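You operate a simulated robot arm through the tools that you are given. There is no shell and no other tool.

The job below is to be done with a simulated robot arm. You get a single attempt, and the scene is never put back.

Task
Heat the laminator until the probe reads the gloss film's figure.
Fine: switch on, heat knob to the label's figure, probe into its port, where it stays; the heat display is off the truth, so correct the knob by the probe; leave the other knobs.

The check looks at the end state, three seconds after you hand in, the way a careful person would. Anything else that was tipped, shoved, dropped, spilled or broken makes it a failure.

Robot
A 6-joint arm with a three-finger gripper, fixed in place. Base frame: the origin is on the floor under the middle of its stand, x ahead of it, y to its left, z up. Lengths are in mm, angles in degrees, forces in N, time in s.
It reaches about 1213 mm from its shoulder. Its first joint turns from -166.0 to 166.0 degrees. Payload 4.89 kg.
The TCP is the grasp point between the finger pads, 30 mm short of the fingertips. In the tool frame z runs along the fingers and y along their closing line. The gripper opens to 164 mm; its body begins 125 mm behind the TCP.
Orientation is told as [roll, pitch, yaw] about the base's x, y, z axes, in that order, counted from this pose: with the fingers straight down and closing along the base's y, the tool's x points along the base's -x, its y along +y and its z along -z.

Tools
- The arm moves only by the tool apply_moves. Its argument "steps" is one flat list of numbers, 7 for each row, row after row: the shift along the tool's x, y, z in mm, then the turn, a rotation vector about the tool's x, y, z in degrees, then the opening, from 0 (shut) to 1 (fully open). In form: [x, y, z, wx, wy, wz, jaw, x, y, z, wx, wy, wz, jaw, ...]. A call has 1 to 20 rows; each row shifts and turns the commanded pose from where the row before left it, along the tool's axes as they then stand. Each row takes 0.2 s and may step no farther than 50 mm and 8.6 degrees from the row before; otherwise, or with a gripper value out of range, the whole call is refused. Where a pose cannot be reached the arm comes as near as it can. A force on the tool above 90 N (or 10 N above the force at the start of the call, whichever is more), or a blocked arm, ends the call early, and 0.2 s more pass. The fingers move at their own pace (about 108 mm/s each) and stop on an object; they squeeze with about 21 N. The grip force told is the motor's: it shows also when the fingers shut on nothing. Time passes only in rows, and 0.2 s behind the last, so rows that do not move let the fingers close. The reply holds the time, the measured pose of the TCP, the force on the tool along the base axes, the opening and the grip force, in the units named above and with some noise, with the torque about the TCP (base axes, N m) and any sound that the robot's microphone picked up.
- Cameras (640 x 400 px; columns grow to the right, rows downward): "scene" is fixed at [46.9, 499.4, 1464.6]; the picture's right is [0.99, 0.11, 0.00], its down [0.08, -0.73, -0.67] and it looks along [-0.07, 0.67, -0.74] (base axes); focal length 214 px, centre (320, 200). "wrist" rides on the gripper at [76, -2, -152] in the tool frame; the picture's right is [0.02, 1.00, 0.00], its down [-0.88, 0.02, -0.47] and it looks along [-0.47, 0.01, 0.88] (tool axes); focal length 247 px, centre (320, 200). There is no depth. A picture from a camera that has moved, and an enlarged one, comes with that camera's place and axes in the base frame and with its lens.
- grab_frame(camera): a new picture of that camera. The clock stands still meanwhile.
- slide_trunk(by): moves the trunk up (or, below 0, down) by that many mm; the arm rides with it, the base frame stays. It gives what a move gives, with no picture.
- zoom(camera, box): a new picture of the part [left, top, right, bottom] of that camera's present view, enlarged. The clock stands still meanwhile.
- close_job(): hands the job in; it is judged then, once.

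Places have to be worked out from the pictures, the camera data and where the tool is seen. Open the gripper and draw the arm clear of the work before you hand the job in, unless the task says otherwise.

The tools are called after "Call:" by a JSON object that holds its "method" and its "body". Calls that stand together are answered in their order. apply_moves: Moves the arm, as the interface text tells. Its arguments: {"type":"object","properties":{"steps":{"type":"array","items":{"type":"number"}}},"required":["steps"]} The other tools are called the same way: slide_trunk (by) moves the trunk up or down; grab_frame (camera) takes a picture; zoom (camera, box) takes an enlarged picture of a part of a camera's view; close_job () hands the job in.

At the start:

```text
t: 0.0
tool_pos: [622.3, -144.9, 1301.6]
orientation: [0.0, -0.1, 0.0]
contact_force: [-0.1, -0.4, -0.1]
torque: [0.0, 0.02, 0.0]
finger_gap: 163.7
finger_force: 0.1
trunk travel left (down, up): [-175.0, 215.0]
```

scene: 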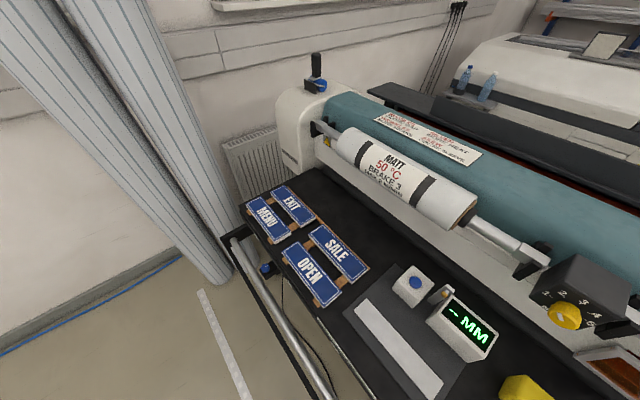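
wrist: 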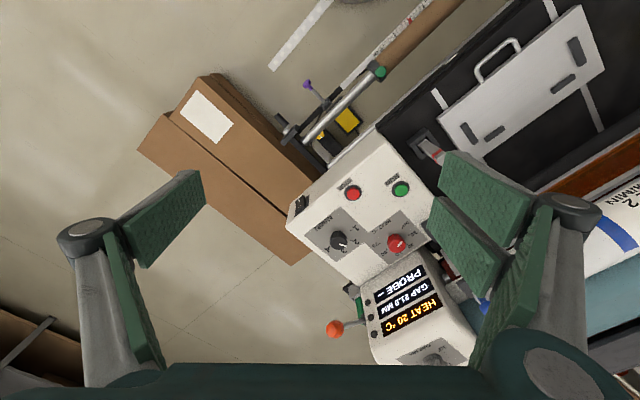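

The wrist picture shows a control console with red and green buttons, knobs and a display (HEAT 20 °C, GAP, PROBE --); the scene camera shows a roll labelled MATT 50 °C. I enlarge parts of both views to read the labels before moving.

Call:
{"method": "zoom", "body": {"camera": "wrist", "box": [280, 130, 480, 260]}}

Call:
{"method": "zoom", "body": {"camera": "wrist", "box": [310, 250, 500, 370]}}

Call:
{"method": "zoom", "body": {"camera": "scene", "box": [300, 80, 560, 240]}}

Call:
{"method": "zoom", "body": {"camera": "scene", "box": [400, 240, 640, 400]}}

Call:
{"method": "zoom", "body": {"camera": "wrist", "box": [440, 130, 640, 330]}}

```text
3.08 times, centred on (380, 195) of wrist
camera zoom: at [547.5, -147.3, 1454.0], right [-0.02, 1.0, 0.0], down [0.88, 0.02, 0.47], along [0.47, 0.01, -0.88], focal length 760 px, centre (135, 215)
```

zoom: 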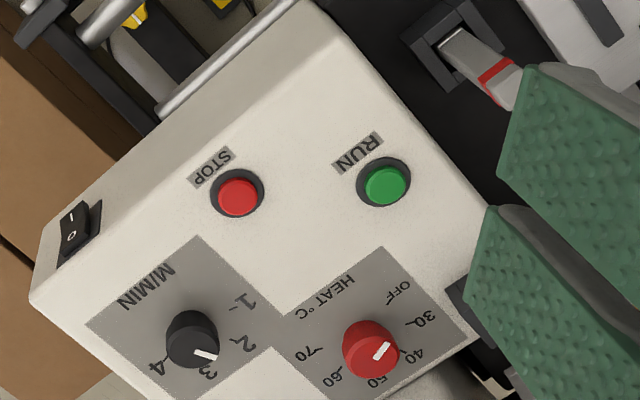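

```text
3.33 times, centred on (405, 310) of wrist
camera zoom: at [547.5, -147.3, 1454.0], right [-0.02, 1.0, 0.0], down [0.88, 0.02, 0.47], along [0.47, 0.01, -0.88], focal length 823 px, centre (37, -167)
```

zoom: 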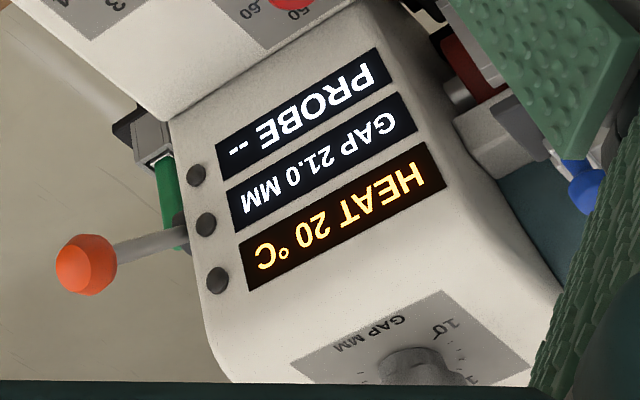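

```text
2.46 times, centred on (430, 160) of scene
camera zoom: at [46.9, 499.4, 1464.6], right [0.99, 0.11, 0.0], down [0.08, -0.73, -0.67], along [-0.07, 0.67, -0.74], focal length 528 px, centre (49, 298)
```

zoom: 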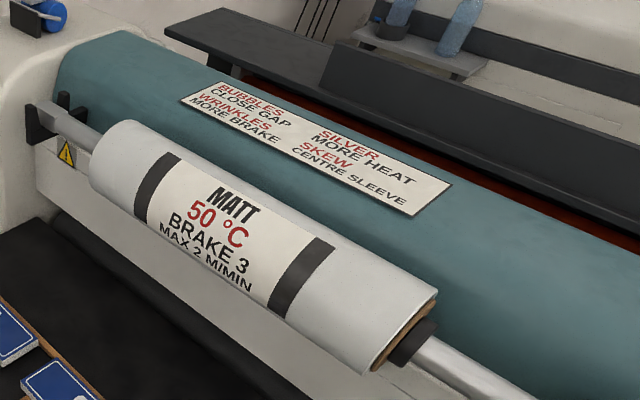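

```text
2.50 times, centred on (520, 320) of scene
camera zoom: at [46.9, 499.4, 1464.6], right [0.99, 0.11, 0.0], down [0.08, -0.73, -0.67], along [-0.07, 0.67, -0.74], focal length 536 px, centre (-180, -100)
```

zoom: 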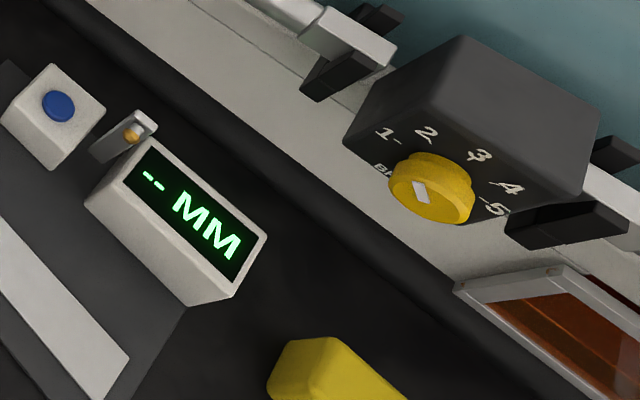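

```text
2.00 times, centred on (540, 230) of wrist
camera zoom: at [547.5, -147.3, 1454.0], right [-0.02, 1.0, 0.0], down [0.88, 0.02, 0.47], along [0.47, 0.01, -0.88], focal length 494 px, centre (-120, 140)
```

zoom: 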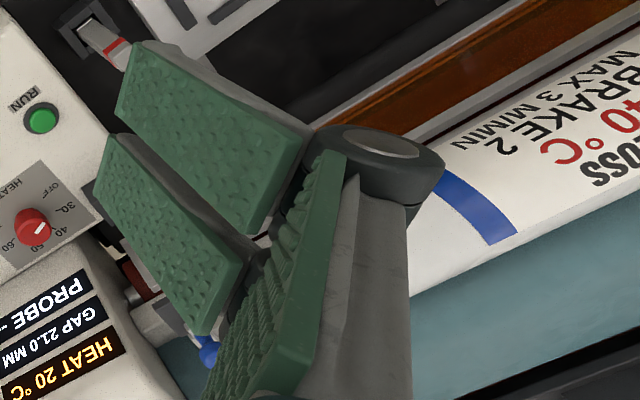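

The gloss roll's figure is partly hidden behind the fingers (it looks like 40 °C), so I draw the arm back and over to the left, high and clear, for a better view and for parallax.

Call:
{"method": "apply_moves", "body": {"steps": [50, 50, 0, 0, 0, 0, 1, 50, 50, 0, 0, 0, 0, 1, 50, 50, 0, 0, 0, 0, 1, 0, 0, 0, 0, 0, 0, 1]}}

Call:
{"method": "grab_frame", "body": {"camera": "wrist"}}

Call:
{"method": "grab_frame", "body": {"camera": "scene"}}

```text
refused: row 1 steps farther than a row can; nothing moved
```

```text
taken
camera wrist: at [547.5, -147.3, 1454.0], right [-0.02, 1.0, 0.0], down [0.88, 0.02, 0.47], along [0.47, 0.01, -0.88], focal length 247 px, centre (320, 200)
```

wrist: 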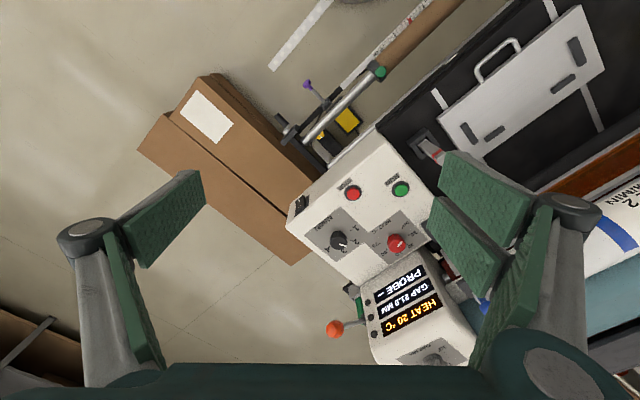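

```text
taken
```

scene: 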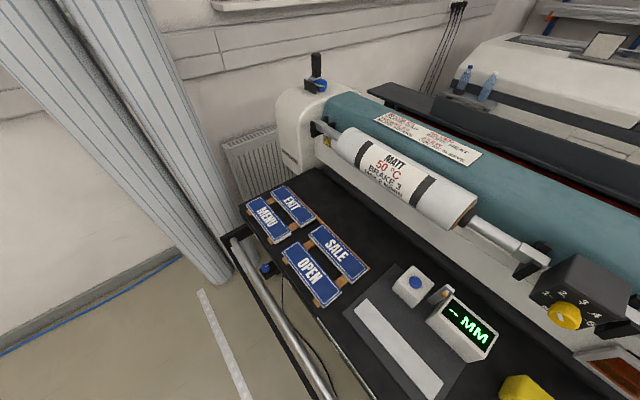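

The diagonal step was 71 mm, over the 50 mm limit, so I split the motion into shorter rows.

Call:
{"method": "apply_moves", "body": {"steps": [33, 33, 0, 0, 0, 0, 1, 33, 33, 0, 0, 0, 0, 1, 33, 33, 0, 0, 0, 0, 1, 33, 33, 0, 0, 0, 0, 1, 18, 18, 0, 0, 0, 0, 1, 0, 0, 0, 0, 0, 0, 1]}}

Call:
{"method": "grab_frame", "body": {"camera": "wrist"}}

Call:
{"method": "grab_frame", "body": {"camera": "scene"}}

```text
t: 1.4
tool_pos: [471.6, 5.8, 1302.1]
orientation: [-0.1, 0.0, 0.0]
contact_force: [-0.6, -0.5, -0.1]
torque: [0.01, -0.11, -0.02]
finger_gap: 164.1
finger_force: 0.0
trunk travel left (down, up): [-175.0, 215.0]
```

```text
taken
camera wrist: at [396.6, 4.3, 1453.9], right [-0.02, 1.0, 0.0], down [0.88, 0.02, 0.47], along [0.47, 0.01, -0.88], focal length 247 px, centre (320, 200)
```

wrist: 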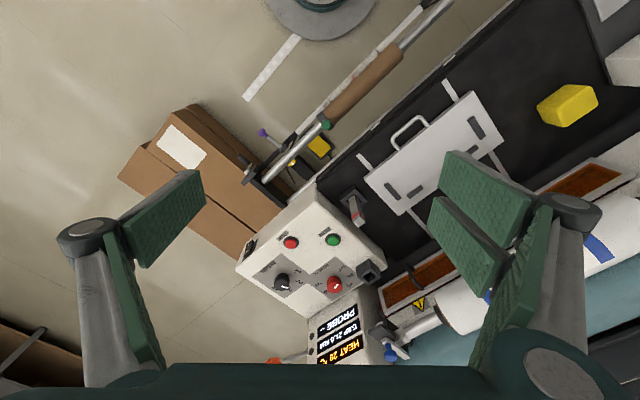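

```text
taken
```

scene: 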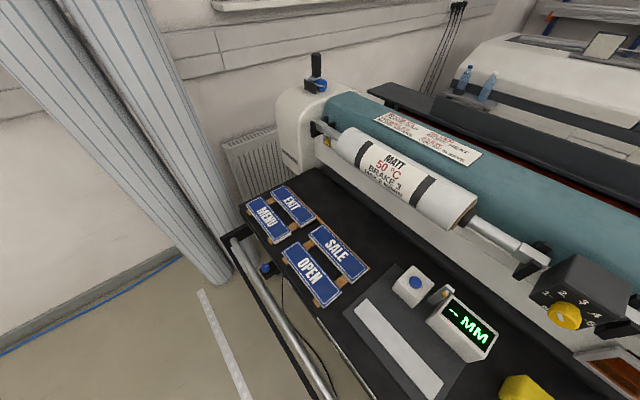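

Parallax puts the heat knob near (941, 57, 944) and the red-banded stick in its black holder near (697, 97, 924). I enlarge this view to identify the switch, probe, port and gloss label.

Call:
{"method": "zoom", "body": {"camera": "wrist", "box": [225, 200, 395, 306]}}

Call:
{"method": "zoom", "body": {"camera": "wrist", "box": [320, 170, 440, 245]}}

Call:
{"method": "zoom", "body": {"camera": "wrist", "box": [340, 245, 480, 375]}}

Call:
{"method": "zoom", "body": {"camera": "wrist", "box": [560, 180, 640, 260]}}

```text
3.76 times, centred on (310, 253) of wrist
camera zoom: at [396.6, 4.3, 1453.9], right [-0.02, 1.0, 0.0], down [0.88, 0.02, 0.47], along [0.47, 0.01, -0.88], focal length 930 px, centre (358, 0)
```

zoom: 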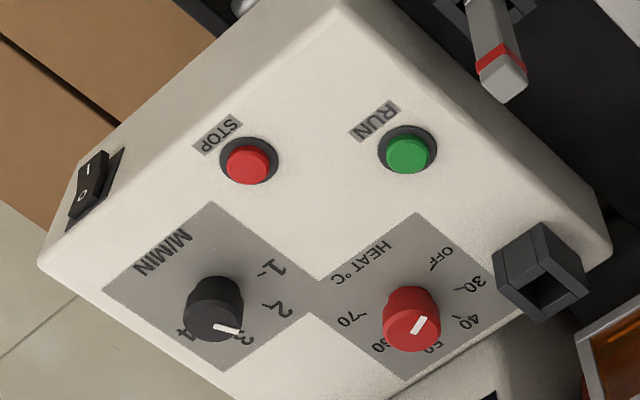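

```text
5.33 times, centred on (380, 208) of wrist
camera zoom: at [396.6, 4.3, 1453.9], right [-0.02, 1.0, 0.0], down [0.88, 0.02, 0.47], along [0.47, 0.01, -0.88], focal length 1317 px, centre (0, 160)
```

zoom: 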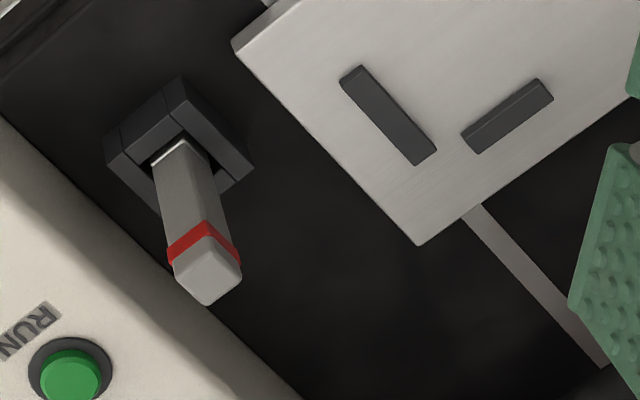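

```text
3.08 times, centred on (410, 310) of wrist
camera zoom: at [396.6, 4.3, 1453.9], right [-0.02, 1.0, 0.0], down [0.88, 0.02, 0.47], along [0.47, 0.01, -0.88], focal length 760 px, centre (43, -138)
```

zoom: 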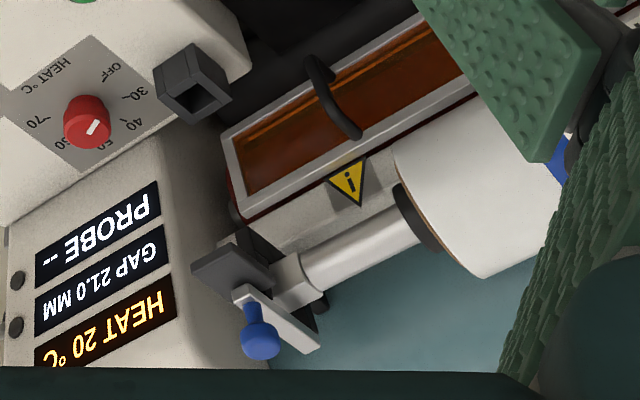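

```text
5.00 times, centred on (600, 220) of wrist
camera zoom: at [396.6, 4.3, 1453.9], right [-0.02, 1.0, 0.0], down [0.88, 0.02, 0.47], along [0.47, 0.01, -0.88], focal length 1235 px, centre (-1080, 100)
```

zoom: 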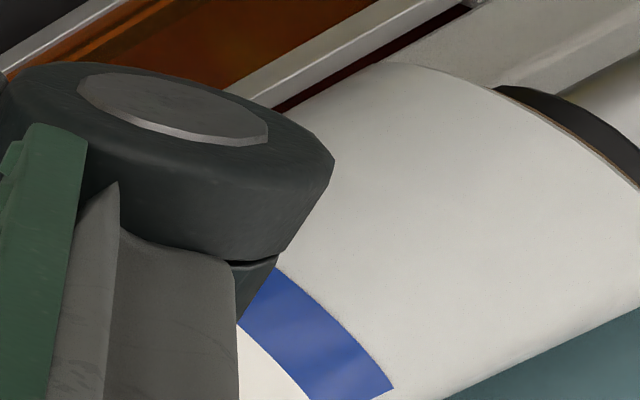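

The square black tube on the console's near side looks like the probe's port, and the probe stands in a similar holster on the table. I move further left to read the gloss label in full.

Call:
{"method": "apply_moves", "body": {"steps": [0, 50, 0, 0, 0, 0, 1, 0, 50, 0, 0, 0, 0, 1, 0, 50, 0, 0, 0, 0, 1, 0, 50, 0, 0, 0, 0, 1, 0, 50, 0, 0, 0, 0, 1, 0, 30, 0, 0, 0, 0, 1, 0, 0, 0, 0, 0, 0, 1]}}

Call:
{"method": "grab_frame", "body": {"camera": "wrist"}}

```text
t: 3.0
tool_pos: [473.5, 285.7, 1300.5]
orientation: [0.1, 0.0, 0.0]
contact_force: [0.2, 0.1, 0.0]
torque: [-0.05, 0.08, -0.02]
finger_gap: 163.7
finger_force: 0.2
trunk travel left (down, up): [-175.0, 215.0]
```

```text
taken
camera wrist: at [398.9, 284.9, 1453.4], right [-0.02, 1.0, 0.0], down [0.88, 0.02, 0.47], along [0.47, 0.01, -0.88], focal length 247 px, centre (320, 200)
```

wrist: 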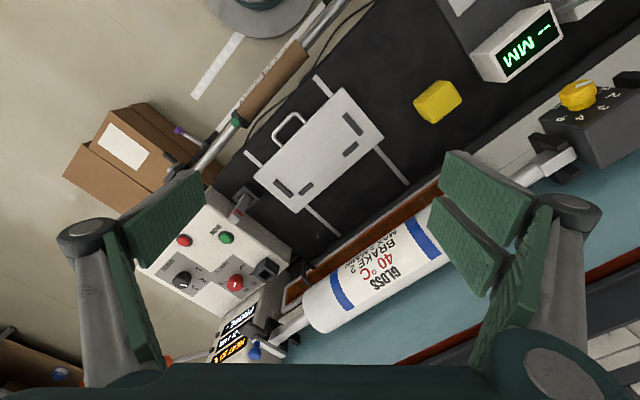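

Call:
{"method": "zoom", "body": {"camera": "wrist", "box": [300, 200, 460, 320]}}

Call:
{"method": "zoom", "body": {"camera": "wrist", "box": [130, 180, 310, 300]}}

Call:
{"method": "zoom", "body": {"camera": "wrist", "box": [200, 230, 330, 365]}}

```text
3.33 times, centred on (380, 260) of wrist
camera zoom: at [398.9, 284.9, 1453.4], right [-0.02, 1.0, 0.0], down [0.88, 0.02, 0.47], along [0.47, 0.01, -0.88], focal length 823 px, centre (120, 0)
```

zoom: 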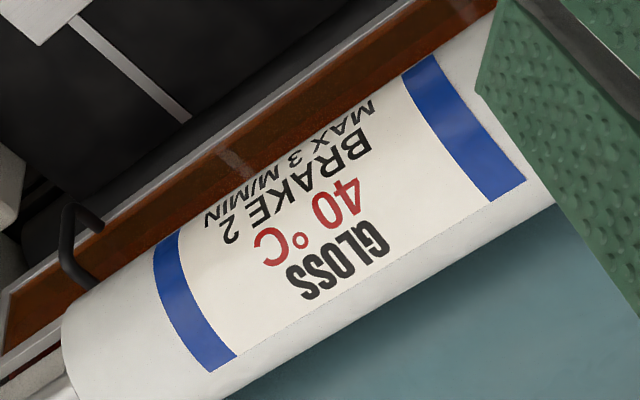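

```text
3.33 times, centred on (220, 240) of wrist
camera zoom: at [398.9, 284.9, 1453.4], right [-0.02, 1.0, 0.0], down [0.88, 0.02, 0.47], along [0.47, 0.01, -0.88], focal length 823 px, centre (653, 67)
```

zoom: 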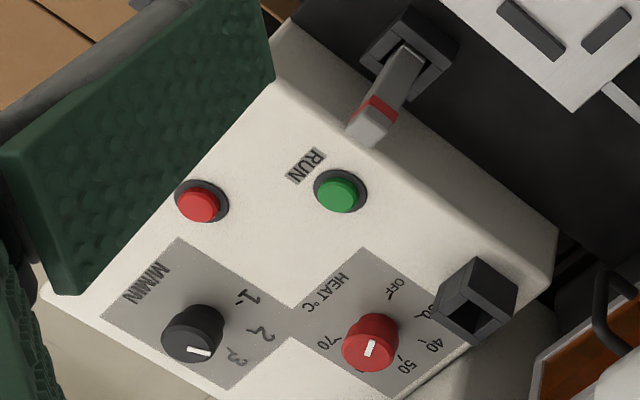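

```text
2.96 times, centred on (265, 298) of wrist
camera zoom: at [398.9, 284.9, 1453.4], right [-0.02, 1.0, 0.0], down [0.88, 0.02, 0.47], along [0.47, 0.01, -0.88], focal length 732 px, centre (483, -89)
```

zoom: 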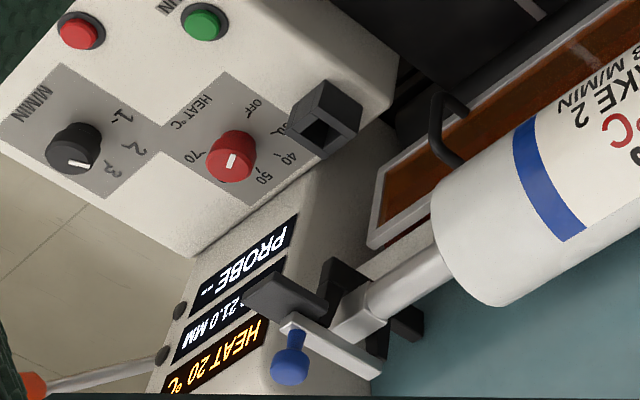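

Gloss film's figure is 40 °C, and the heat knob's pointer appears to stand at OFF. From three views: heat knob top ≈ (937, 56, 947), port mouth ≈ (881, 151, 967), probe top ≈ (703, 98, 990). I move over the console, staying high, for a close look.

Call:
{"method": "apply_moves", "body": {"steps": [-33, -24, 8, 0, 0, 0, 1, -33, -24, 8, 0, 0, 0, 1, -33, -24, 8, 0, 0, 0, 1, -33, -24, 8, 0, 0, 0, 1, -33, -24, 8, 0, 0, 0, 1, -33, -24, 8, 0, 0, 0, 1, -33, -24, 8, 0, 0, 0, 1, -33, -24, 8, 0, 0, 0, 1, -33, -24, 8, 0, 0, 0, 1, -33, -24, 8, 0, 0, 0, 1, 0, 0, 0, 0, 0, 0, 1]}}

Call:
{"method": "grab_frame", "body": {"camera": "wrist"}}

Call:
{"method": "grab_frame", "body": {"camera": "scene"}}

```text
t: 5.4
tool_pos: [801.7, 44.4, 1220.9]
orientation: [0.0, 0.1, -0.1]
contact_force: [1.7, -0.9, -0.3]
torque: [0.04, 0.13, -0.05]
finger_gap: 164.2
finger_force: 0.0
trunk travel left (down, up): [-175.0, 215.0]
```

```text
taken
camera wrist: at [728.4, 43.4, 1373.7], right [-0.02, 1.0, 0.0], down [0.88, 0.02, 0.47], along [0.47, 0.01, -0.88], focal length 247 px, centre (320, 200)
```

wrist: 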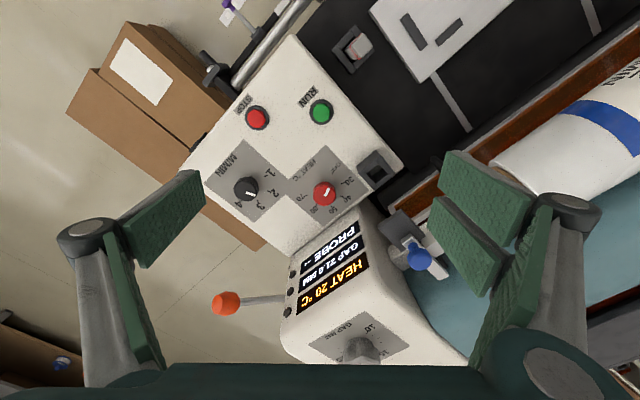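

```text
taken
```

scene: 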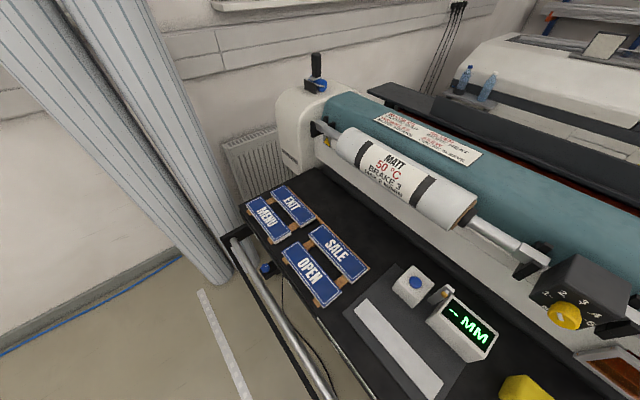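

Call:
{"method": "zoom", "body": {"camera": "wrist", "box": [270, 120, 410, 220]}}

Call:
{"method": "zoom", "body": {"camera": "wrist", "box": [180, 80, 340, 220]}}

Call:
{"method": "zoom", "body": {"camera": "wrist", "box": [300, 0, 420, 90]}}

Call:
{"method": "zoom", "body": {"camera": "wrist", "box": [260, 200, 460, 330]}}

```text
4.00 times, centred on (340, 170) of wrist
camera zoom: at [728.4, 43.4, 1373.7], right [-0.02, 1.0, 0.0], down [0.88, 0.02, 0.47], along [0.47, 0.01, -0.88], focal length 988 px, centre (240, 320)
```

zoom: 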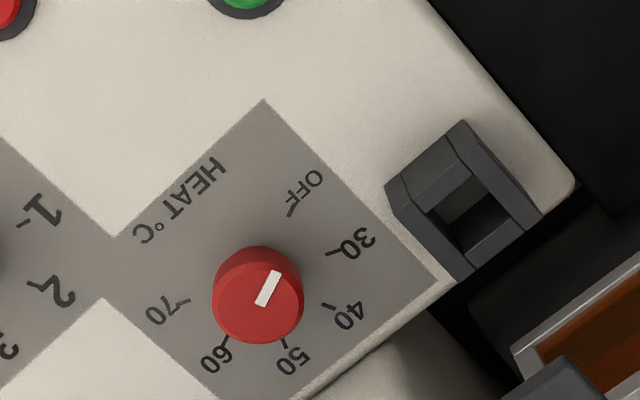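

```text
2.86 times, centred on (260, 150) of wrist
camera zoom: at [728.4, 43.4, 1373.7], right [-0.02, 1.0, 0.0], down [0.88, 0.02, 0.47], along [0.47, 0.01, -0.88], focal length 706 px, centre (491, 343)
```

zoom: 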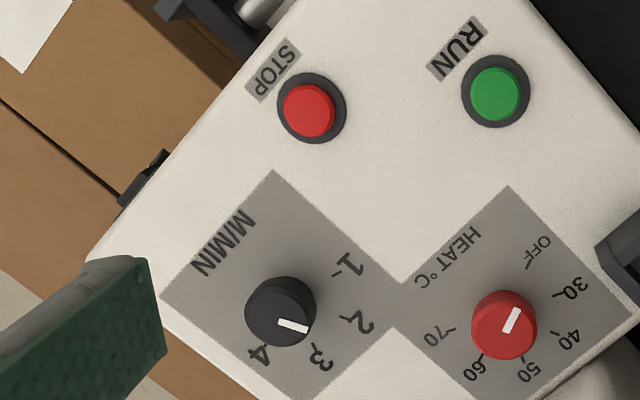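

```text
4.44 times, centred on (360, 45) of wrist
camera zoom: at [728.4, 43.4, 1373.7], right [-0.02, 1.0, 0.0], down [0.88, 0.02, 0.47], along [0.47, 0.01, -0.88], focal length 1098 px, centre (142, 889)
```

zoom: 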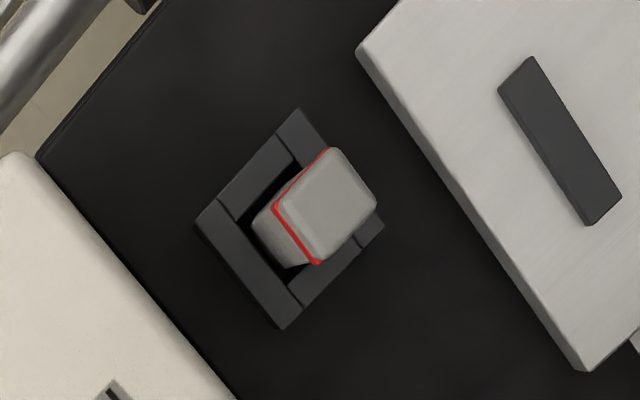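

```text
3.08 times, centred on (360, 265) of wrist
camera zoom: at [728.4, 43.4, 1373.7], right [-0.02, 1.0, 0.0], down [0.88, 0.02, 0.47], along [0.47, 0.01, -0.88], focal length 760 px, centre (197, 0)
```

zoom: 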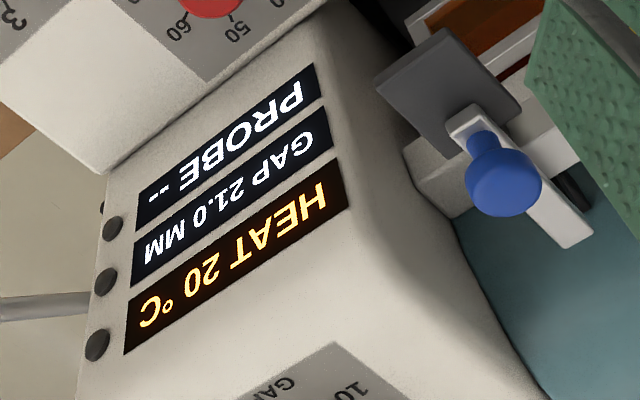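

The pointer stands at OFF, and 40 lies clockwise of it; the machine runs at about 45° in the base frame. The rocker switch sits on the console's front face near (856, -190, 897), so I go in front of it, turned and tilted, to see it properly.

Call:
{"method": "apply_moves", "body": {"steps": [7, -43, 0, 0, 0, 0, 1, 7, -43, 0, 0, 0, 0, 1, 7, -43, 0, 0, 0, 0, 1, 7, -43, 0, 0, 0, 0, 1, 7, -43, 0, 0, 0, 0, 1, 7, -43, 0, 0, 0, 0, 1, 7, -43, 0, 0, 0, 0, 1, 7, -43, 0, 0, 0, 0, 1, 0, 0, 0, 0, 0, -7.5, 1, 0, 0, 0, 0, 0, -7.5, 1, 0, 0, 0, 0, 0, -7.5, 1, 0, 0, 0, 0, 0, -7.5, 1, 0, 0, 0, 0, 0, -7.5, 1, 0, 0, 0, 0, 0, -7.5, 1, 0, 0, 0, 0, -7.5, 0, 1, 0, 0, 0, 0, -7.5, 0, 1, 0, 0, 0, 0, -7.5, 0, 1, 0, 0, 0, 0, -7.5, 0, 1, 0, 0, 0, 0, 0, 0, 1]}}

Call:
{"method": "grab_frame", "body": {"camera": "wrist"}}

```text
t: 9.4
tool_pos: [745.9, -300.4, 1222.2]
orientation: [0.0, -30.0, 45.0]
contact_force: [-0.2, -0.2, 0.8]
torque: [0.05, -0.02, 0.03]
finger_gap: 164.2
finger_force: 0.1
trunk travel left (down, up): [-175.0, 215.0]
```

```text
taken
camera wrist: at [648.2, -401.7, 1315.3], right [-0.72, 0.69, -0.01], down [0.36, 0.38, 0.85], along [0.59, 0.61, -0.53], focal length 247 px, centre (320, 200)
```

wrist: 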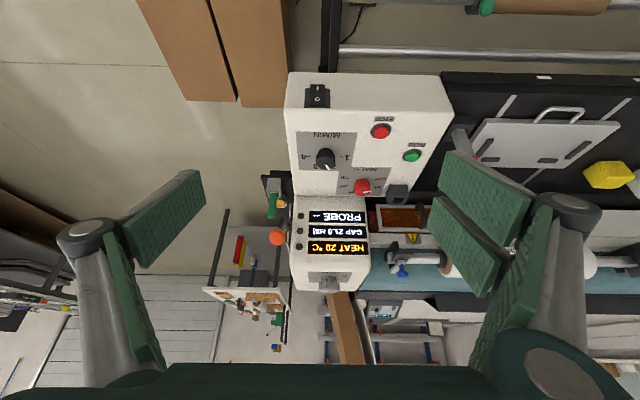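

Call:
{"method": "zoom", "body": {"camera": "wrist", "box": [280, 65, 380, 135]}}

Call:
{"method": "zoom", "body": {"camera": "wrist", "box": [280, 65, 460, 205]}}

```text
5.71 times, centred on (330, 100) of wrist
camera zoom: at [648.2, -401.7, 1315.3], right [-0.72, 0.69, -0.01], down [0.36, 0.38, 0.85], along [0.59, 0.61, -0.53], focal length 1411 px, centre (263, 771)
```

zoom: 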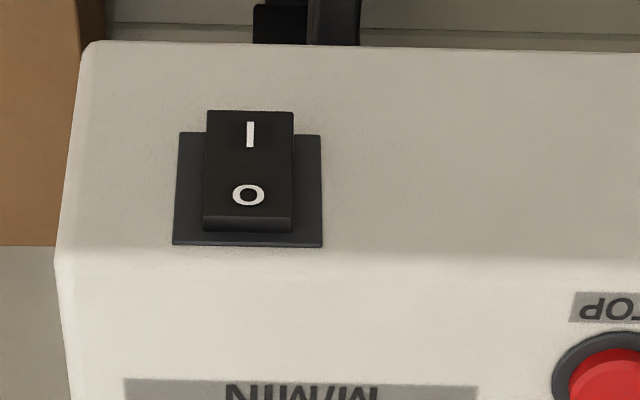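

```text
2.86 times, centred on (370, 135) of wrist
camera zoom: at [648.2, -401.7, 1315.3], right [-0.72, 0.69, -0.01], down [0.36, 0.38, 0.85], along [0.59, 0.61, -0.53], focal length 706 px, centre (177, 386)
```

zoom: 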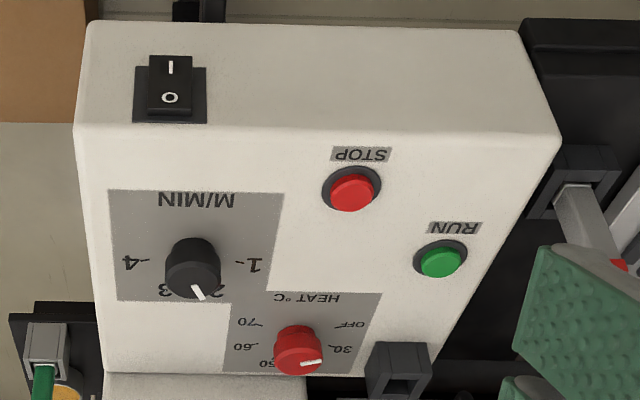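

The rocker's I (lower) half stands proud and the 0 half is pressed in, so it's OFF. I lower the arm straight down 200 mm in front of the switch to get a second, closer view for triangulation.

Call:
{"method": "apply_moves", "body": {"steps": [20, 0, 34.6, 0, 0, 0, 1, 20, 0, 34.6, 0, 0, 0, 1, 20, 0, 34.6, 0, 0, 0, 1, 20, 0, 34.6, 0, 0, 0, 1, 20, 0, 34.6, 0, 0, 0, 1, 0, 0, 0, 0, 0, 0, 1]}}

Call:
{"method": "grab_frame", "body": {"camera": "wrist"}}

Call:
{"method": "zoom", "body": {"camera": "wrist", "box": [260, 100, 420, 220]}}

```text
t: 10.8
tool_pos: [746.5, -299.3, 1021.1]
orientation: [0.1, -30.0, 45.0]
contact_force: [-0.5, -0.5, -0.8]
torque: [0.02, 0.02, 0.0]
finger_gap: 163.8
finger_force: 0.1
trunk travel left (down, up): [-175.0, 215.0]
```

```text
taken
camera wrist: at [648.8, -401.5, 1114.8], right [-0.72, 0.69, -0.01], down [0.36, 0.39, 0.85], along [0.59, 0.61, -0.53], focal length 247 px, centre (320, 200)
```

wrist: 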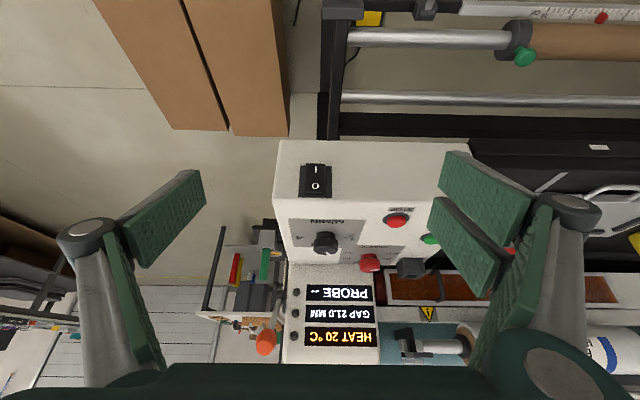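

```text
3.33 times, centred on (340, 160) of wrist
camera zoom: at [648.8, -401.5, 1114.8], right [-0.72, 0.69, -0.01], down [0.36, 0.39, 0.85], along [0.59, 0.61, -0.53], focal length 823 px, centre (253, 333)
```

zoom: 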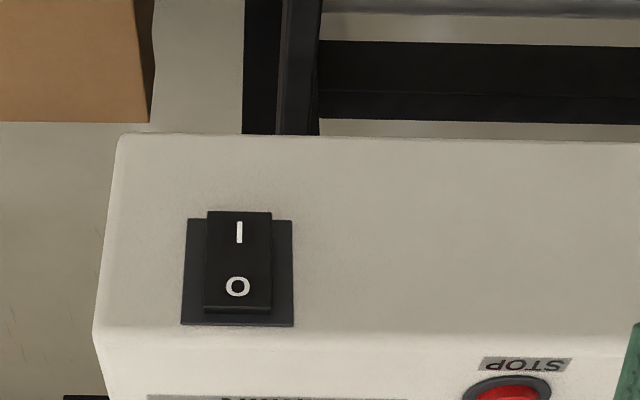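

Two views put the switch's "I" at about (856, -195, 878) and "0" at (858, -193, 907), on a front face facing the robot. I close the gripper in free air to see the fingertip shape before pressing.

Call:
{"method": "apply_moves", "body": {"steps": [0, 0, 0, 0, 0, 0, 0, 0, 0, 0, 0, 0, 0, 0, 0, 0, 0, 0, 0, 0, 0, 0, 0, 0, 0, 0, 0, 0, 0, 0, 0, 0, 0, 0, 0]}}

Call:
{"method": "grab_frame", "body": {"camera": "wrist"}}

Call:
{"method": "zoom", "body": {"camera": "wrist", "box": [240, 120, 400, 320]}}

```text
t: 12.0
tool_pos: [746.6, -299.5, 1021.9]
orientation: [0.0, -30.0, 45.0]
contact_force: [-0.3, -0.4, 0.7]
torque: [0.02, -0.01, 0.05]
finger_gap: 0.0
finger_force: 21.2
trunk travel left (down, up): [-175.0, 215.0]
```

```text
taken
camera wrist: at [648.6, -401.4, 1115.2], right [-0.72, 0.69, -0.01], down [0.36, 0.39, 0.85], along [0.59, 0.61, -0.53], focal length 247 px, centre (320, 200)
```

wrist: 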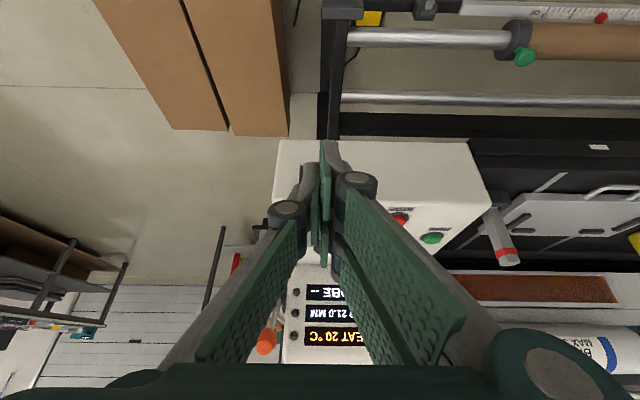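

```text
2.00 times, centred on (320, 220) of wrist
camera zoom: at [648.6, -401.4, 1115.2], right [-0.72, 0.69, -0.01], down [0.36, 0.39, 0.85], along [0.59, 0.61, -0.53], focal length 494 px, centre (320, 160)
```

zoom: 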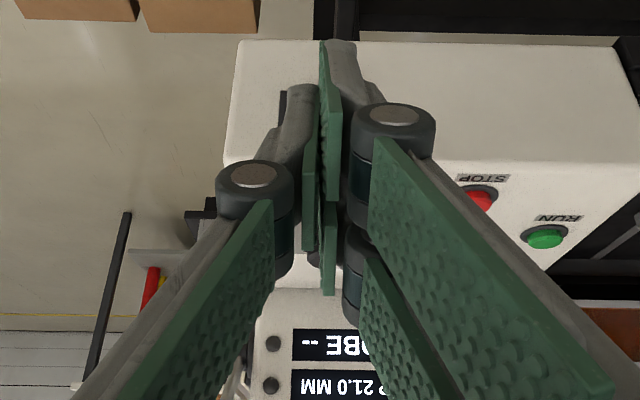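

The closed tips span about ±30 mm in tool x, so a corner of the forward finger can poke the rocker if the tool is tilted 45°. I tilt 15° more and come down to a standoff about 60 mm before the switch, level with the "I" half.

Call:
{"method": "apply_moves", "body": {"steps": [0, 0, 0, 0, -7.5, 0, 0, 0, 0, 0, 0, -7.5, 0, 0, 17.1, -2.3, 34.5, 0, 0, 0, 0, 17.1, -2.3, 34.5, 0, 0, 0, 0, 17.1, -2.3, 34.5, 0, 0, 0, 0, 17.1, -2.3, 34.5, 0, 0, 0, 0, 0, 0, 0, 0, 0, 0, 0]}}

Call:
{"method": "grab_frame", "body": {"camera": "wrist"}}

Call:
{"method": "zoom", "body": {"camera": "wrist", "box": [240, 120, 400, 320]}}

```text
t: 13.6
tool_pos: [789.0, -272.1, 876.7]
orientation: [-0.1, -45.0, 45.0]
contact_force: [1.0, 0.8, 0.7]
torque: [0.04, 0.01, 0.01]
finger_gap: 0.0
finger_force: 20.6
trunk travel left (down, up): [-175.0, 215.0]
```

```text
taken
camera wrist: at [676.7, -387.7, 929.6], right [-0.72, 0.7, -0.02], down [0.19, 0.22, 0.96], along [0.67, 0.68, -0.29], focal length 247 px, centre (320, 200)
```

wrist: 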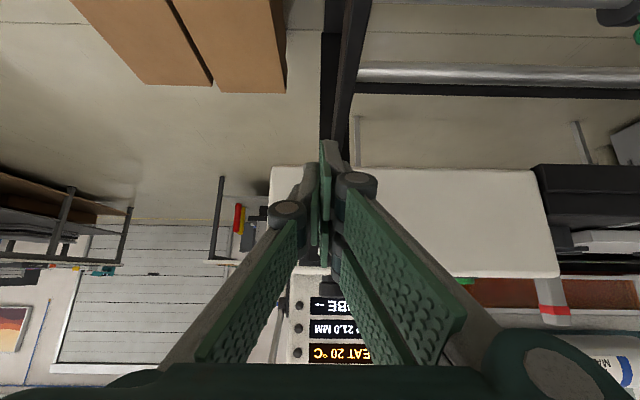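

```text
2.00 times, centred on (320, 220) of wrist
camera zoom: at [676.7, -387.7, 929.6], right [-0.72, 0.7, -0.02], down [0.19, 0.22, 0.96], along [0.67, 0.68, -0.29], focal length 494 px, centre (320, 160)
```

zoom: 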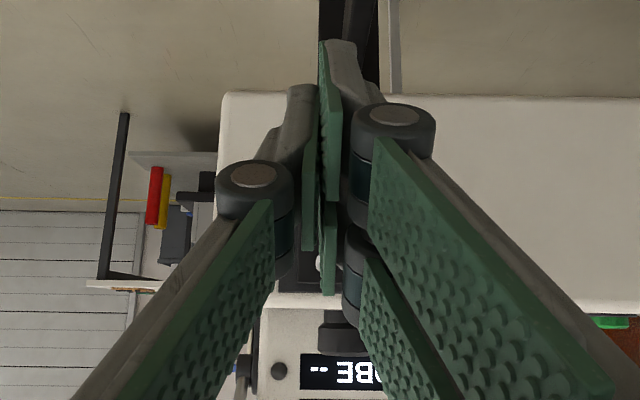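

The tip corner is about 61 mm short of the "I" half and centred on it within a millimetre or two. I advance 52 mm along the press direction and check the force.

Call:
{"method": "apply_moves", "body": {"steps": [-12.25, 0, 12.25, 0, 0, 0, 0, -12.25, 0, 12.25, 0, 0, 0, 0, -12.25, 0, 12.25, 0, 0, 0, 0, 0, 0, 0, 0, 0, 0, 0]}}

Call:
{"method": "zoom", "body": {"camera": "wrist", "box": [240, 120, 400, 320]}}

```text
t: 14.6
tool_pos: [823.7, -234.3, 875.7]
orientation: [0.0, -45.0, 45.0]
contact_force: [0.7, 0.1, 0.5]
torque: [0.01, 0.01, 0.0]
finger_gap: 0.0
finger_force: 21.2
trunk travel left (down, up): [-175.0, 215.0]
```

```text
2.00 times, centred on (320, 220) of wrist
camera zoom: at [712.9, -350.0, 930.0], right [-0.72, 0.7, -0.02], down [0.19, 0.22, 0.96], along [0.67, 0.68, -0.29], focal length 494 px, centre (320, 160)
```

zoom: 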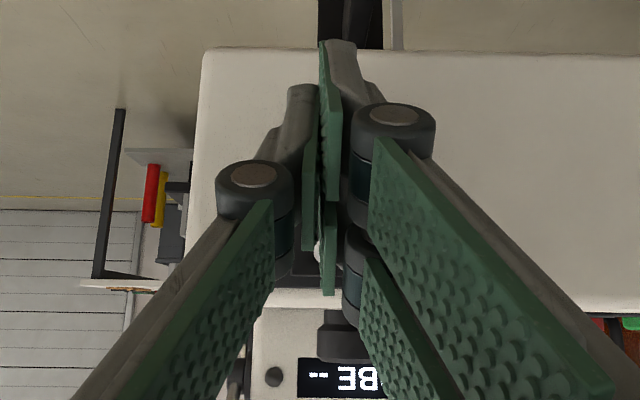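

No contact yet; about 10 mm should remain. I creep on in 2 mm steps, listening for a click and watching the force.

Call:
{"method": "apply_moves", "body": {"steps": [-1.41, 0, 1.41, 0, 0, 0, 0, -1.41, 0, 1.41, 0, 0, 0, 0, -1.41, 0, 1.41, 0, 0, 0, 0, -1.41, 0, 1.41, 0, 0, 0, 0]}}

Call:
{"method": "apply_moves", "body": {"steps": [-1.41, 0, 1.41, 0, 0, 0, 0, -1.41, 0, 1.41, 0, 0, 0, 0]}}

```text
t: 15.6
tool_pos: [830.8, -228.3, 877.0]
orientation: [0.0, -45.1, 45.0]
contact_force: [0.6, 0.0, 0.0]
torque: [0.04, 0.01, -0.01]
finger_gap: 0.0
finger_force: 21.1
trunk travel left (down, up): [-175.0, 215.0]
```

```text
t: 16.2
tool_pos: [832.8, -225.8, 875.7]
orientation: [0.0, -45.0, 45.0]
contact_force: [-0.3, 0.0, -0.8]
torque: [-0.02, -0.01, -0.02]
finger_gap: 0.0
finger_force: 21.4
trunk travel left (down, up): [-175.0, 215.0]
```

No contact yet at 12 mm further, so I keep creeping in 2 mm steps.

Call:
{"method": "apply_moves", "body": {"steps": [-1.41, 0, 1.41, 0, 0, 0, 0, -1.41, 0, 1.41, 0, 0, 0, 0]}}

Call:
{"method": "apply_moves", "body": {"steps": [-1.41, 0, 1.41, 0, 0, 0, 0]}}

Call:
{"method": "apply_moves", "body": {"steps": [-1.41, 0, 1.41, 0, 0, 0, 0]}}

```text
t: 16.8
tool_pos: [833.4, -224.3, 876.6]
orientation: [0.0, -44.9, 44.9]
contact_force: [-19.6, -12.8, 1.0]
torque: [0.03, -0.03, 0.26]
finger_gap: 0.1
finger_force: 20.8
trunk travel left (down, up): [-175.0, 215.0]
```

```text
t: 17.2
tool_pos: [833.8, -225.5, 876.9]
orientation: [0.0, -45.0, 44.9]
contact_force: [-44.3, -30.0, -2.6]
torque: [-0.06, 0.0, 0.59]
finger_gap: 0.2
finger_force: 21.2
trunk travel left (down, up): [-175.0, 215.0]
```

```text
t: 17.8
tool_pos: [834.0, -225.0, 876.2]
orientation: [0.0, -44.7, 44.9]
contact_force: [-26.6, -21.3, 6.4]
torque: [0.26, -0.3, 0.32]
finger_gap: 0.0
finger_force: 21.3
trunk travel left (down, up): [-175.0, 215.0]
stopped in row 1: the force on the tool passed its limit at 93 N (the readings are from after the stop); the commanded pose is now the measured one
```

Contact came about where expected but grew stiff fast (over 90 N) and no click was heard. I back off and raise to look at the switch's state.

Call:
{"method": "apply_moves", "body": {"steps": [14, 0, -14, 0, 0, 0, 0, 25, 0, -25, 0, 0, 0, 0, 30, 0, -30, 0, 0, 0, 0, -20, 0, -20, 0, 0, 0, 0.4, -25, 0, -25, 0, 0, 0, 0.7, -25, 0, -25, 0, 0, 0, 1, -25, 0, -25, 0, 0, 0, 1, 0, 0, 0, 0, 0, 0, 1]}}

Call:
{"method": "grab_frame", "body": {"camera": "wrist"}}

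```text
t: 19.6
tool_pos: [767.7, -290.1, 1010.7]
orientation: [0.0, -44.7, 44.9]
contact_force: [0.0, 0.0, 0.1]
torque: [-0.04, -0.05, -0.06]
finger_gap: 164.0
finger_force: 0.1
trunk travel left (down, up): [-175.0, 215.0]
```

```text
taken
camera wrist: at [654.7, -405.8, 1065.5], right [-0.72, 0.7, -0.02], down [0.19, 0.22, 0.96], along [0.67, 0.68, -0.29], focal length 247 px, centre (320, 200)
```

wrist: 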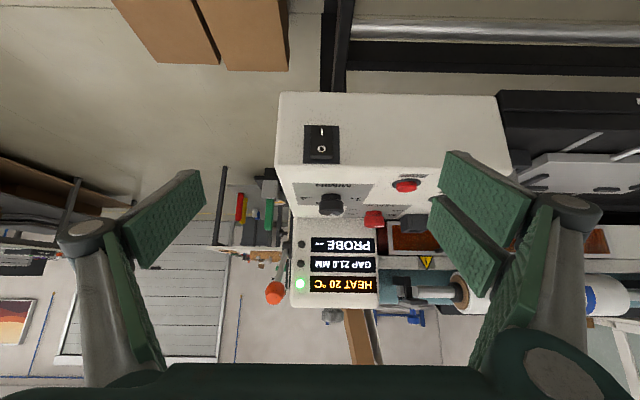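

Call:
{"method": "zoom", "body": {"camera": "wrist", "box": [270, 100, 390, 200]}}

Call:
{"method": "zoom", "body": {"camera": "wrist", "box": [280, 200, 420, 310]}}

```text
4.00 times, centred on (330, 150) of wrist
camera zoom: at [654.7, -405.8, 1065.5], right [-0.72, 0.7, -0.02], down [0.19, 0.22, 0.96], along [0.67, 0.68, -0.29], focal length 988 px, centre (280, 400)
```

zoom: 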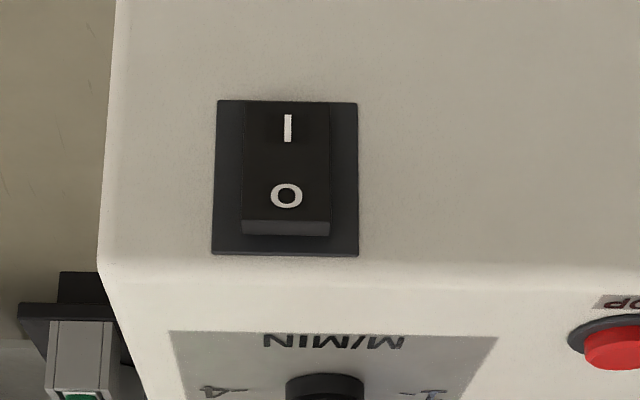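

```text
3.64 times, centred on (350, 255) of wrist
camera zoom: at [654.7, -405.8, 1065.5], right [-0.72, 0.7, -0.02], down [0.19, 0.22, 0.96], along [0.67, 0.68, -0.29], focal length 898 px, centre (211, 0)
```

zoom: 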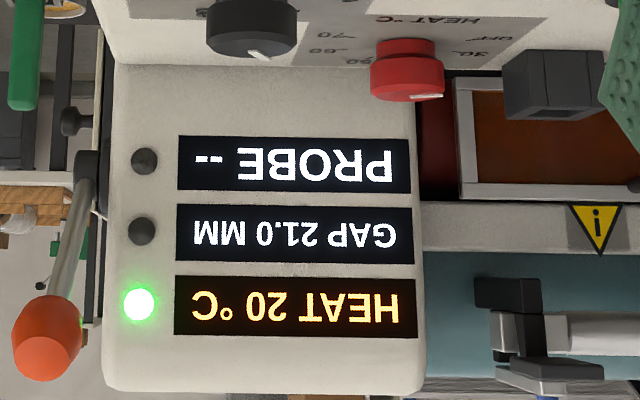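

The green lamp is lit and the rocker's 0 half now stands proud: the laminator is switched on. The dial lies flat at z≈931 with 45° per mark; the knob axis is ≈ (941.5, 56.5), top ≈ 952, and the display box is a wall about 73 mm behind it. I rise, level the tool at yaw 45°, and go above the knob.

Call:
{"method": "apply_moves", "body": {"steps": [-33.6, 0, -33.6, 0, 0, 0, 1, -33.6, 0, -33.6, 0, 0, 0, 1, -33.6, 0, -33.6, 0, 0, 0, 1, -33.6, 0, -33.6, 0, 0, 0, 1, 0, 0, 0, 0, 7.45, 0, 1, 0, 0, 0, 0, 7.45, 0, 1, 0, 0, 0, 0, 7.45, 0, 1, 0, 0, 0, 0, 7.45, 0, 1, 0, 0, 0, 0, 7.45, 0, 1, 0, 0, 0, 0, 7.45, 0, 1, -46, 15.3, 0, 0, 0, 0, 1, -46, 15.3, 0, 0, 0, 0, 1, -46, 15.3, 0, 0, 0, 0, 1, -46, 15.3, 0, 0, 0, 0, 1, -46, 15.3, 0, 0, 0, 0, 1, -46, 15.3, 0, 0, 0, 0, 1, -46, 15.3, 0, 0, 0, 0, 1, -46, 15.3, 0, 0, 0, 0, 1, 0, 0, 0, 0, 0, 0, 1]}}

Call:
{"method": "grab_frame", "body": {"camera": "wrist"}}

```text
t: 23.6
tool_pos: [943.4, 55.4, 1200.9]
orientation: [0.0, -0.1, 45.0]
contact_force: [0.6, 0.8, -0.5]
torque: [-0.11, 0.1, 0.02]
finger_gap: 164.1
finger_force: 0.0
trunk travel left (down, up): [-175.0, 215.0]
```

```text
taken
camera wrist: at [891.6, 0.2, 1353.1], right [-0.72, 0.69, 0.0], down [0.61, 0.63, 0.47], along [0.33, 0.34, -0.88], focal length 247 px, centre (320, 200)
```

wrist: 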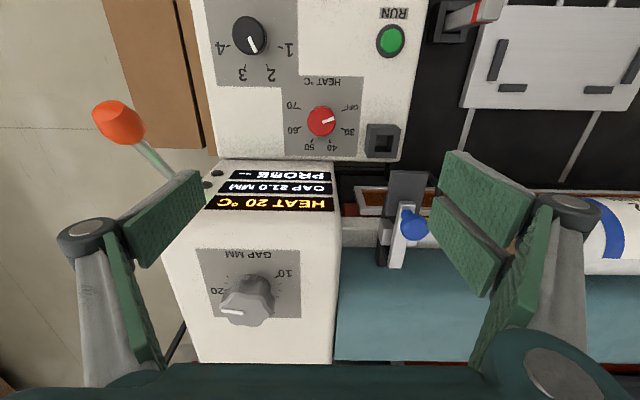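

Call:
{"method": "zoom", "body": {"camera": "wrist", "box": [270, 70, 410, 170]}}

Call:
{"method": "zoom", "body": {"camera": "wrist", "box": [200, 140, 420, 280]}}

```text
4.00 times, centred on (340, 120) of wrist
camera zoom: at [891.6, 0.2, 1353.1], right [-0.72, 0.69, 0.0], down [0.61, 0.63, 0.47], along [0.33, 0.34, -0.88], focal length 988 px, centre (240, 520)
```

zoom: 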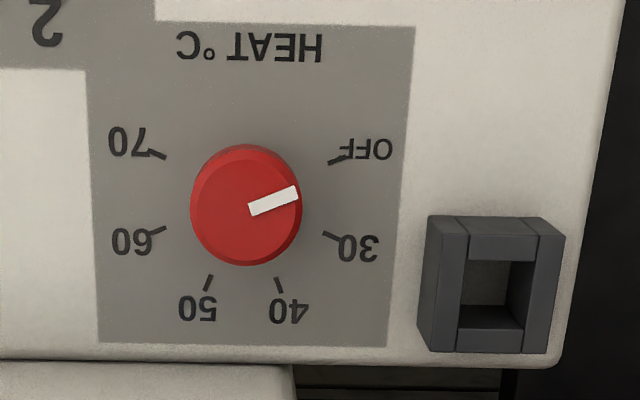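

```text
2.86 times, centred on (310, 210) of wrist
camera zoom: at [891.6, 0.2, 1353.1], right [-0.72, 0.69, 0.0], down [0.61, 0.63, 0.47], along [0.33, 0.34, -0.88], focal length 706 px, centre (349, 171)
```

zoom: 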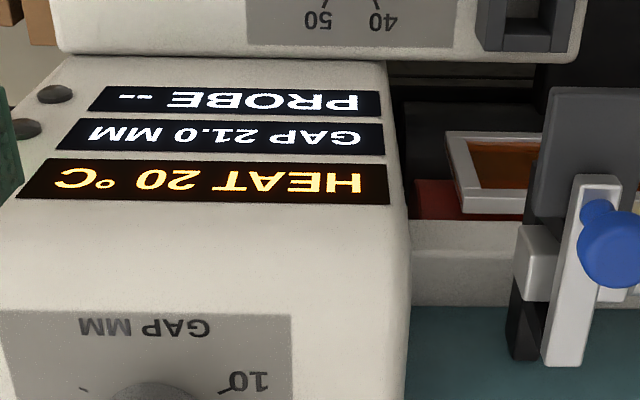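

The knob sits right under the TCP (within about 1 mm), pointer at OFF, with 40 exactly 90° clockwise. I narrow the fingers to about 70 mm, so they clear the port 71 mm away, and descend partway to check clearance from the display wall.

Call:
{"method": "apply_moves", "body": {"steps": [0, 0, 25, 0, 0, 0, 0.43, 0, 0, 25, 0, 0, 0, 0.43, 0, 0, 25, 0, 0, 0, 0.43, 0, 0, 25, 0, 0, 0, 0.43, 0, 0, 25, 0, 0, 0, 0.43, 0, 0, 25, 0, 0, 0, 0.43, 0, 0, 20, 0, 0, 0, 0.43, 0, 0, 0, 0, 0, 0, 0.43]}}

Call:
{"method": "grab_frame", "body": {"camera": "wrist"}}

Call:
{"method": "grab_frame", "body": {"camera": "scene"}}

```text
t: 25.4
tool_pos: [941.6, 54.9, 1030.5]
orientation: [0.0, -0.1, 45.0]
contact_force: [0.6, 0.9, -0.6]
torque: [-0.01, 0.02, -0.01]
finger_gap: 70.7
finger_force: 0.0
trunk travel left (down, up): [-175.0, 215.0]
```

```text
taken
camera wrist: at [891.0, -0.1, 1182.2], right [-0.72, 0.69, 0.0], down [0.61, 0.63, 0.47], along [0.33, 0.34, -0.88], focal length 247 px, centre (320, 200)
```

wrist: 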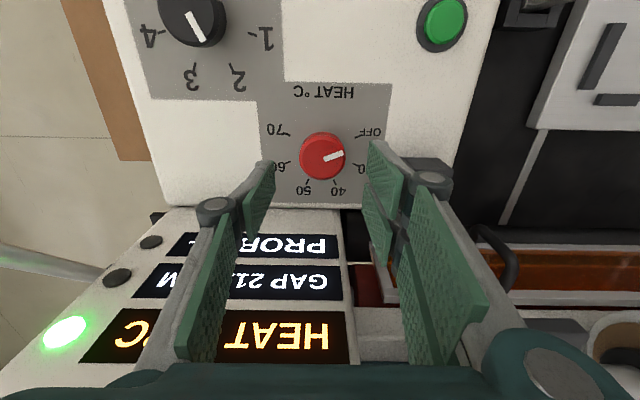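

```text
taken
```

scene: 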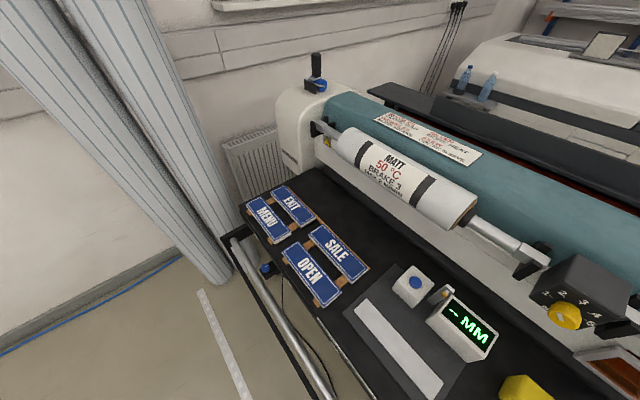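

The knob shows centred between the fingers (perhaps 1 mm to +y). I continue down in small steps, checking the force since the palm now passes beside the display box.

Call:
{"method": "apply_moves", "body": {"steps": [0, 1, 6, 0, 0, 0, 0.43, 0, 0, 6, 0, 0, 0, 0.43, 0, 0, 6, 0, 0, 0, 0.43]}}

Call:
{"method": "apply_moves", "body": {"steps": [0, 0, 5, 0, 0, 0, 0.43, 0, 0, 5, 0, 0, 0, 0.43]}}

Call:
{"method": "apply_moves", "body": {"steps": [0, 0, 5, 0, 0, 0, 0.43, 0, 0, 5, 0, 0, 0, 0.43]}}

Call:
{"method": "zoom", "body": {"camera": "wrist", "box": [220, 90, 460, 260]}}

```text
t: 26.2
tool_pos: [942.0, 56.8, 1013.1]
orientation: [0.0, -0.1, 44.9]
contact_force: [-1.1, -1.0, 1.6]
torque: [0.02, -0.02, 0.04]
finger_gap: 70.3
finger_force: 0.0
trunk travel left (down, up): [-175.0, 215.0]
```

```text
t: 26.8
tool_pos: [941.0, 56.6, 1002.0]
orientation: [-0.1, -0.2, 45.0]
contact_force: [-0.8, -0.9, 0.0]
torque: [0.02, -0.03, -0.02]
finger_gap: 70.4
finger_force: 0.1
trunk travel left (down, up): [-175.0, 215.0]
```

```text
t: 27.4
tool_pos: [942.0, 55.8, 993.1]
orientation: [0.0, -0.1, 45.0]
contact_force: [-0.6, -0.6, 1.0]
torque: [0.0, -0.03, -0.03]
finger_gap: 70.3
finger_force: 0.1
trunk travel left (down, up): [-175.0, 215.0]
```

```text
2.35 times, centred on (340, 175) of wrist
camera zoom: at [890.5, 1.2, 1144.3], right [-0.72, 0.69, 0.0], down [0.61, 0.63, 0.47], along [0.33, 0.34, -0.88], focal length 581 px, centre (273, 259)
```

zoom: 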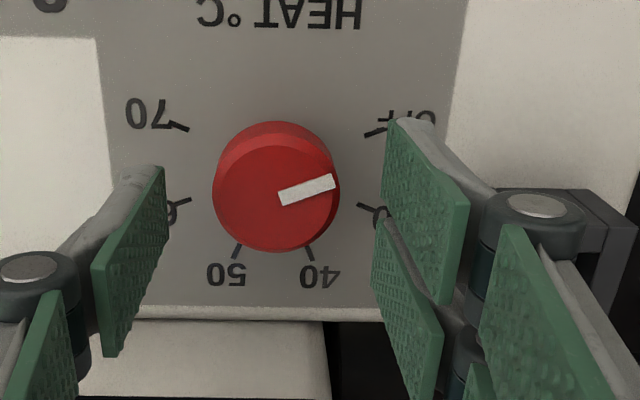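

Still no contact and the knob is well centred. I go down the last 25 mm so the tips sit about 7 mm above the panel.

Call:
{"method": "apply_moves", "body": {"steps": [0, 0, 5, 0, 0, 0, 0.43, 0, 0, 5, 0, 0, 0, 0.43]}}

Call:
{"method": "apply_moves", "body": {"steps": [0, 0, 5, 0, 0, 0, 0.43, 0, 0, 5, 0, 0, 0, 0.43]}}

Call:
{"method": "apply_moves", "body": {"steps": [0, 0, 3, 0, 0, 0, 0.43, 0, 0, 2, 0, 0, 0, 0.43]}}

Call:
{"method": "grab_frame", "body": {"camera": "wrist"}}

```text
t: 28.0
tool_pos: [942.4, 57.0, 983.1]
orientation: [-0.1, -0.1, 44.8]
contact_force: [0.5, 0.7, 0.8]
torque: [0.02, -0.02, -0.01]
finger_gap: 70.4
finger_force: 0.1
trunk travel left (down, up): [-175.0, 215.0]
```

```text
t: 28.6
tool_pos: [941.5, 55.0, 973.2]
orientation: [0.0, -0.2, 44.8]
contact_force: [0.0, -0.2, 0.6]
torque: [-0.04, -0.04, 0.03]
finger_gap: 70.6
finger_force: 0.0
trunk travel left (down, up): [-175.0, 215.0]
```

```text
t: 29.2
tool_pos: [942.3, 58.1, 967.3]
orientation: [0.0, -0.1, 44.8]
contact_force: [-0.5, -0.4, -0.8]
torque: [0.0, 0.02, 0.02]
finger_gap: 70.5
finger_force: 0.2
trunk travel left (down, up): [-175.0, 215.0]
```

```text
taken
camera wrist: at [890.4, 1.2, 1119.4], right [-0.72, 0.69, 0.0], down [0.61, 0.63, 0.47], along [0.33, 0.34, -0.88], focal length 247 px, centre (320, 200)
```

wrist: 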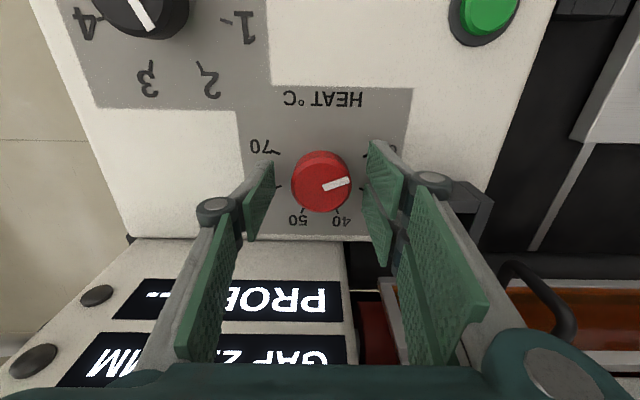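

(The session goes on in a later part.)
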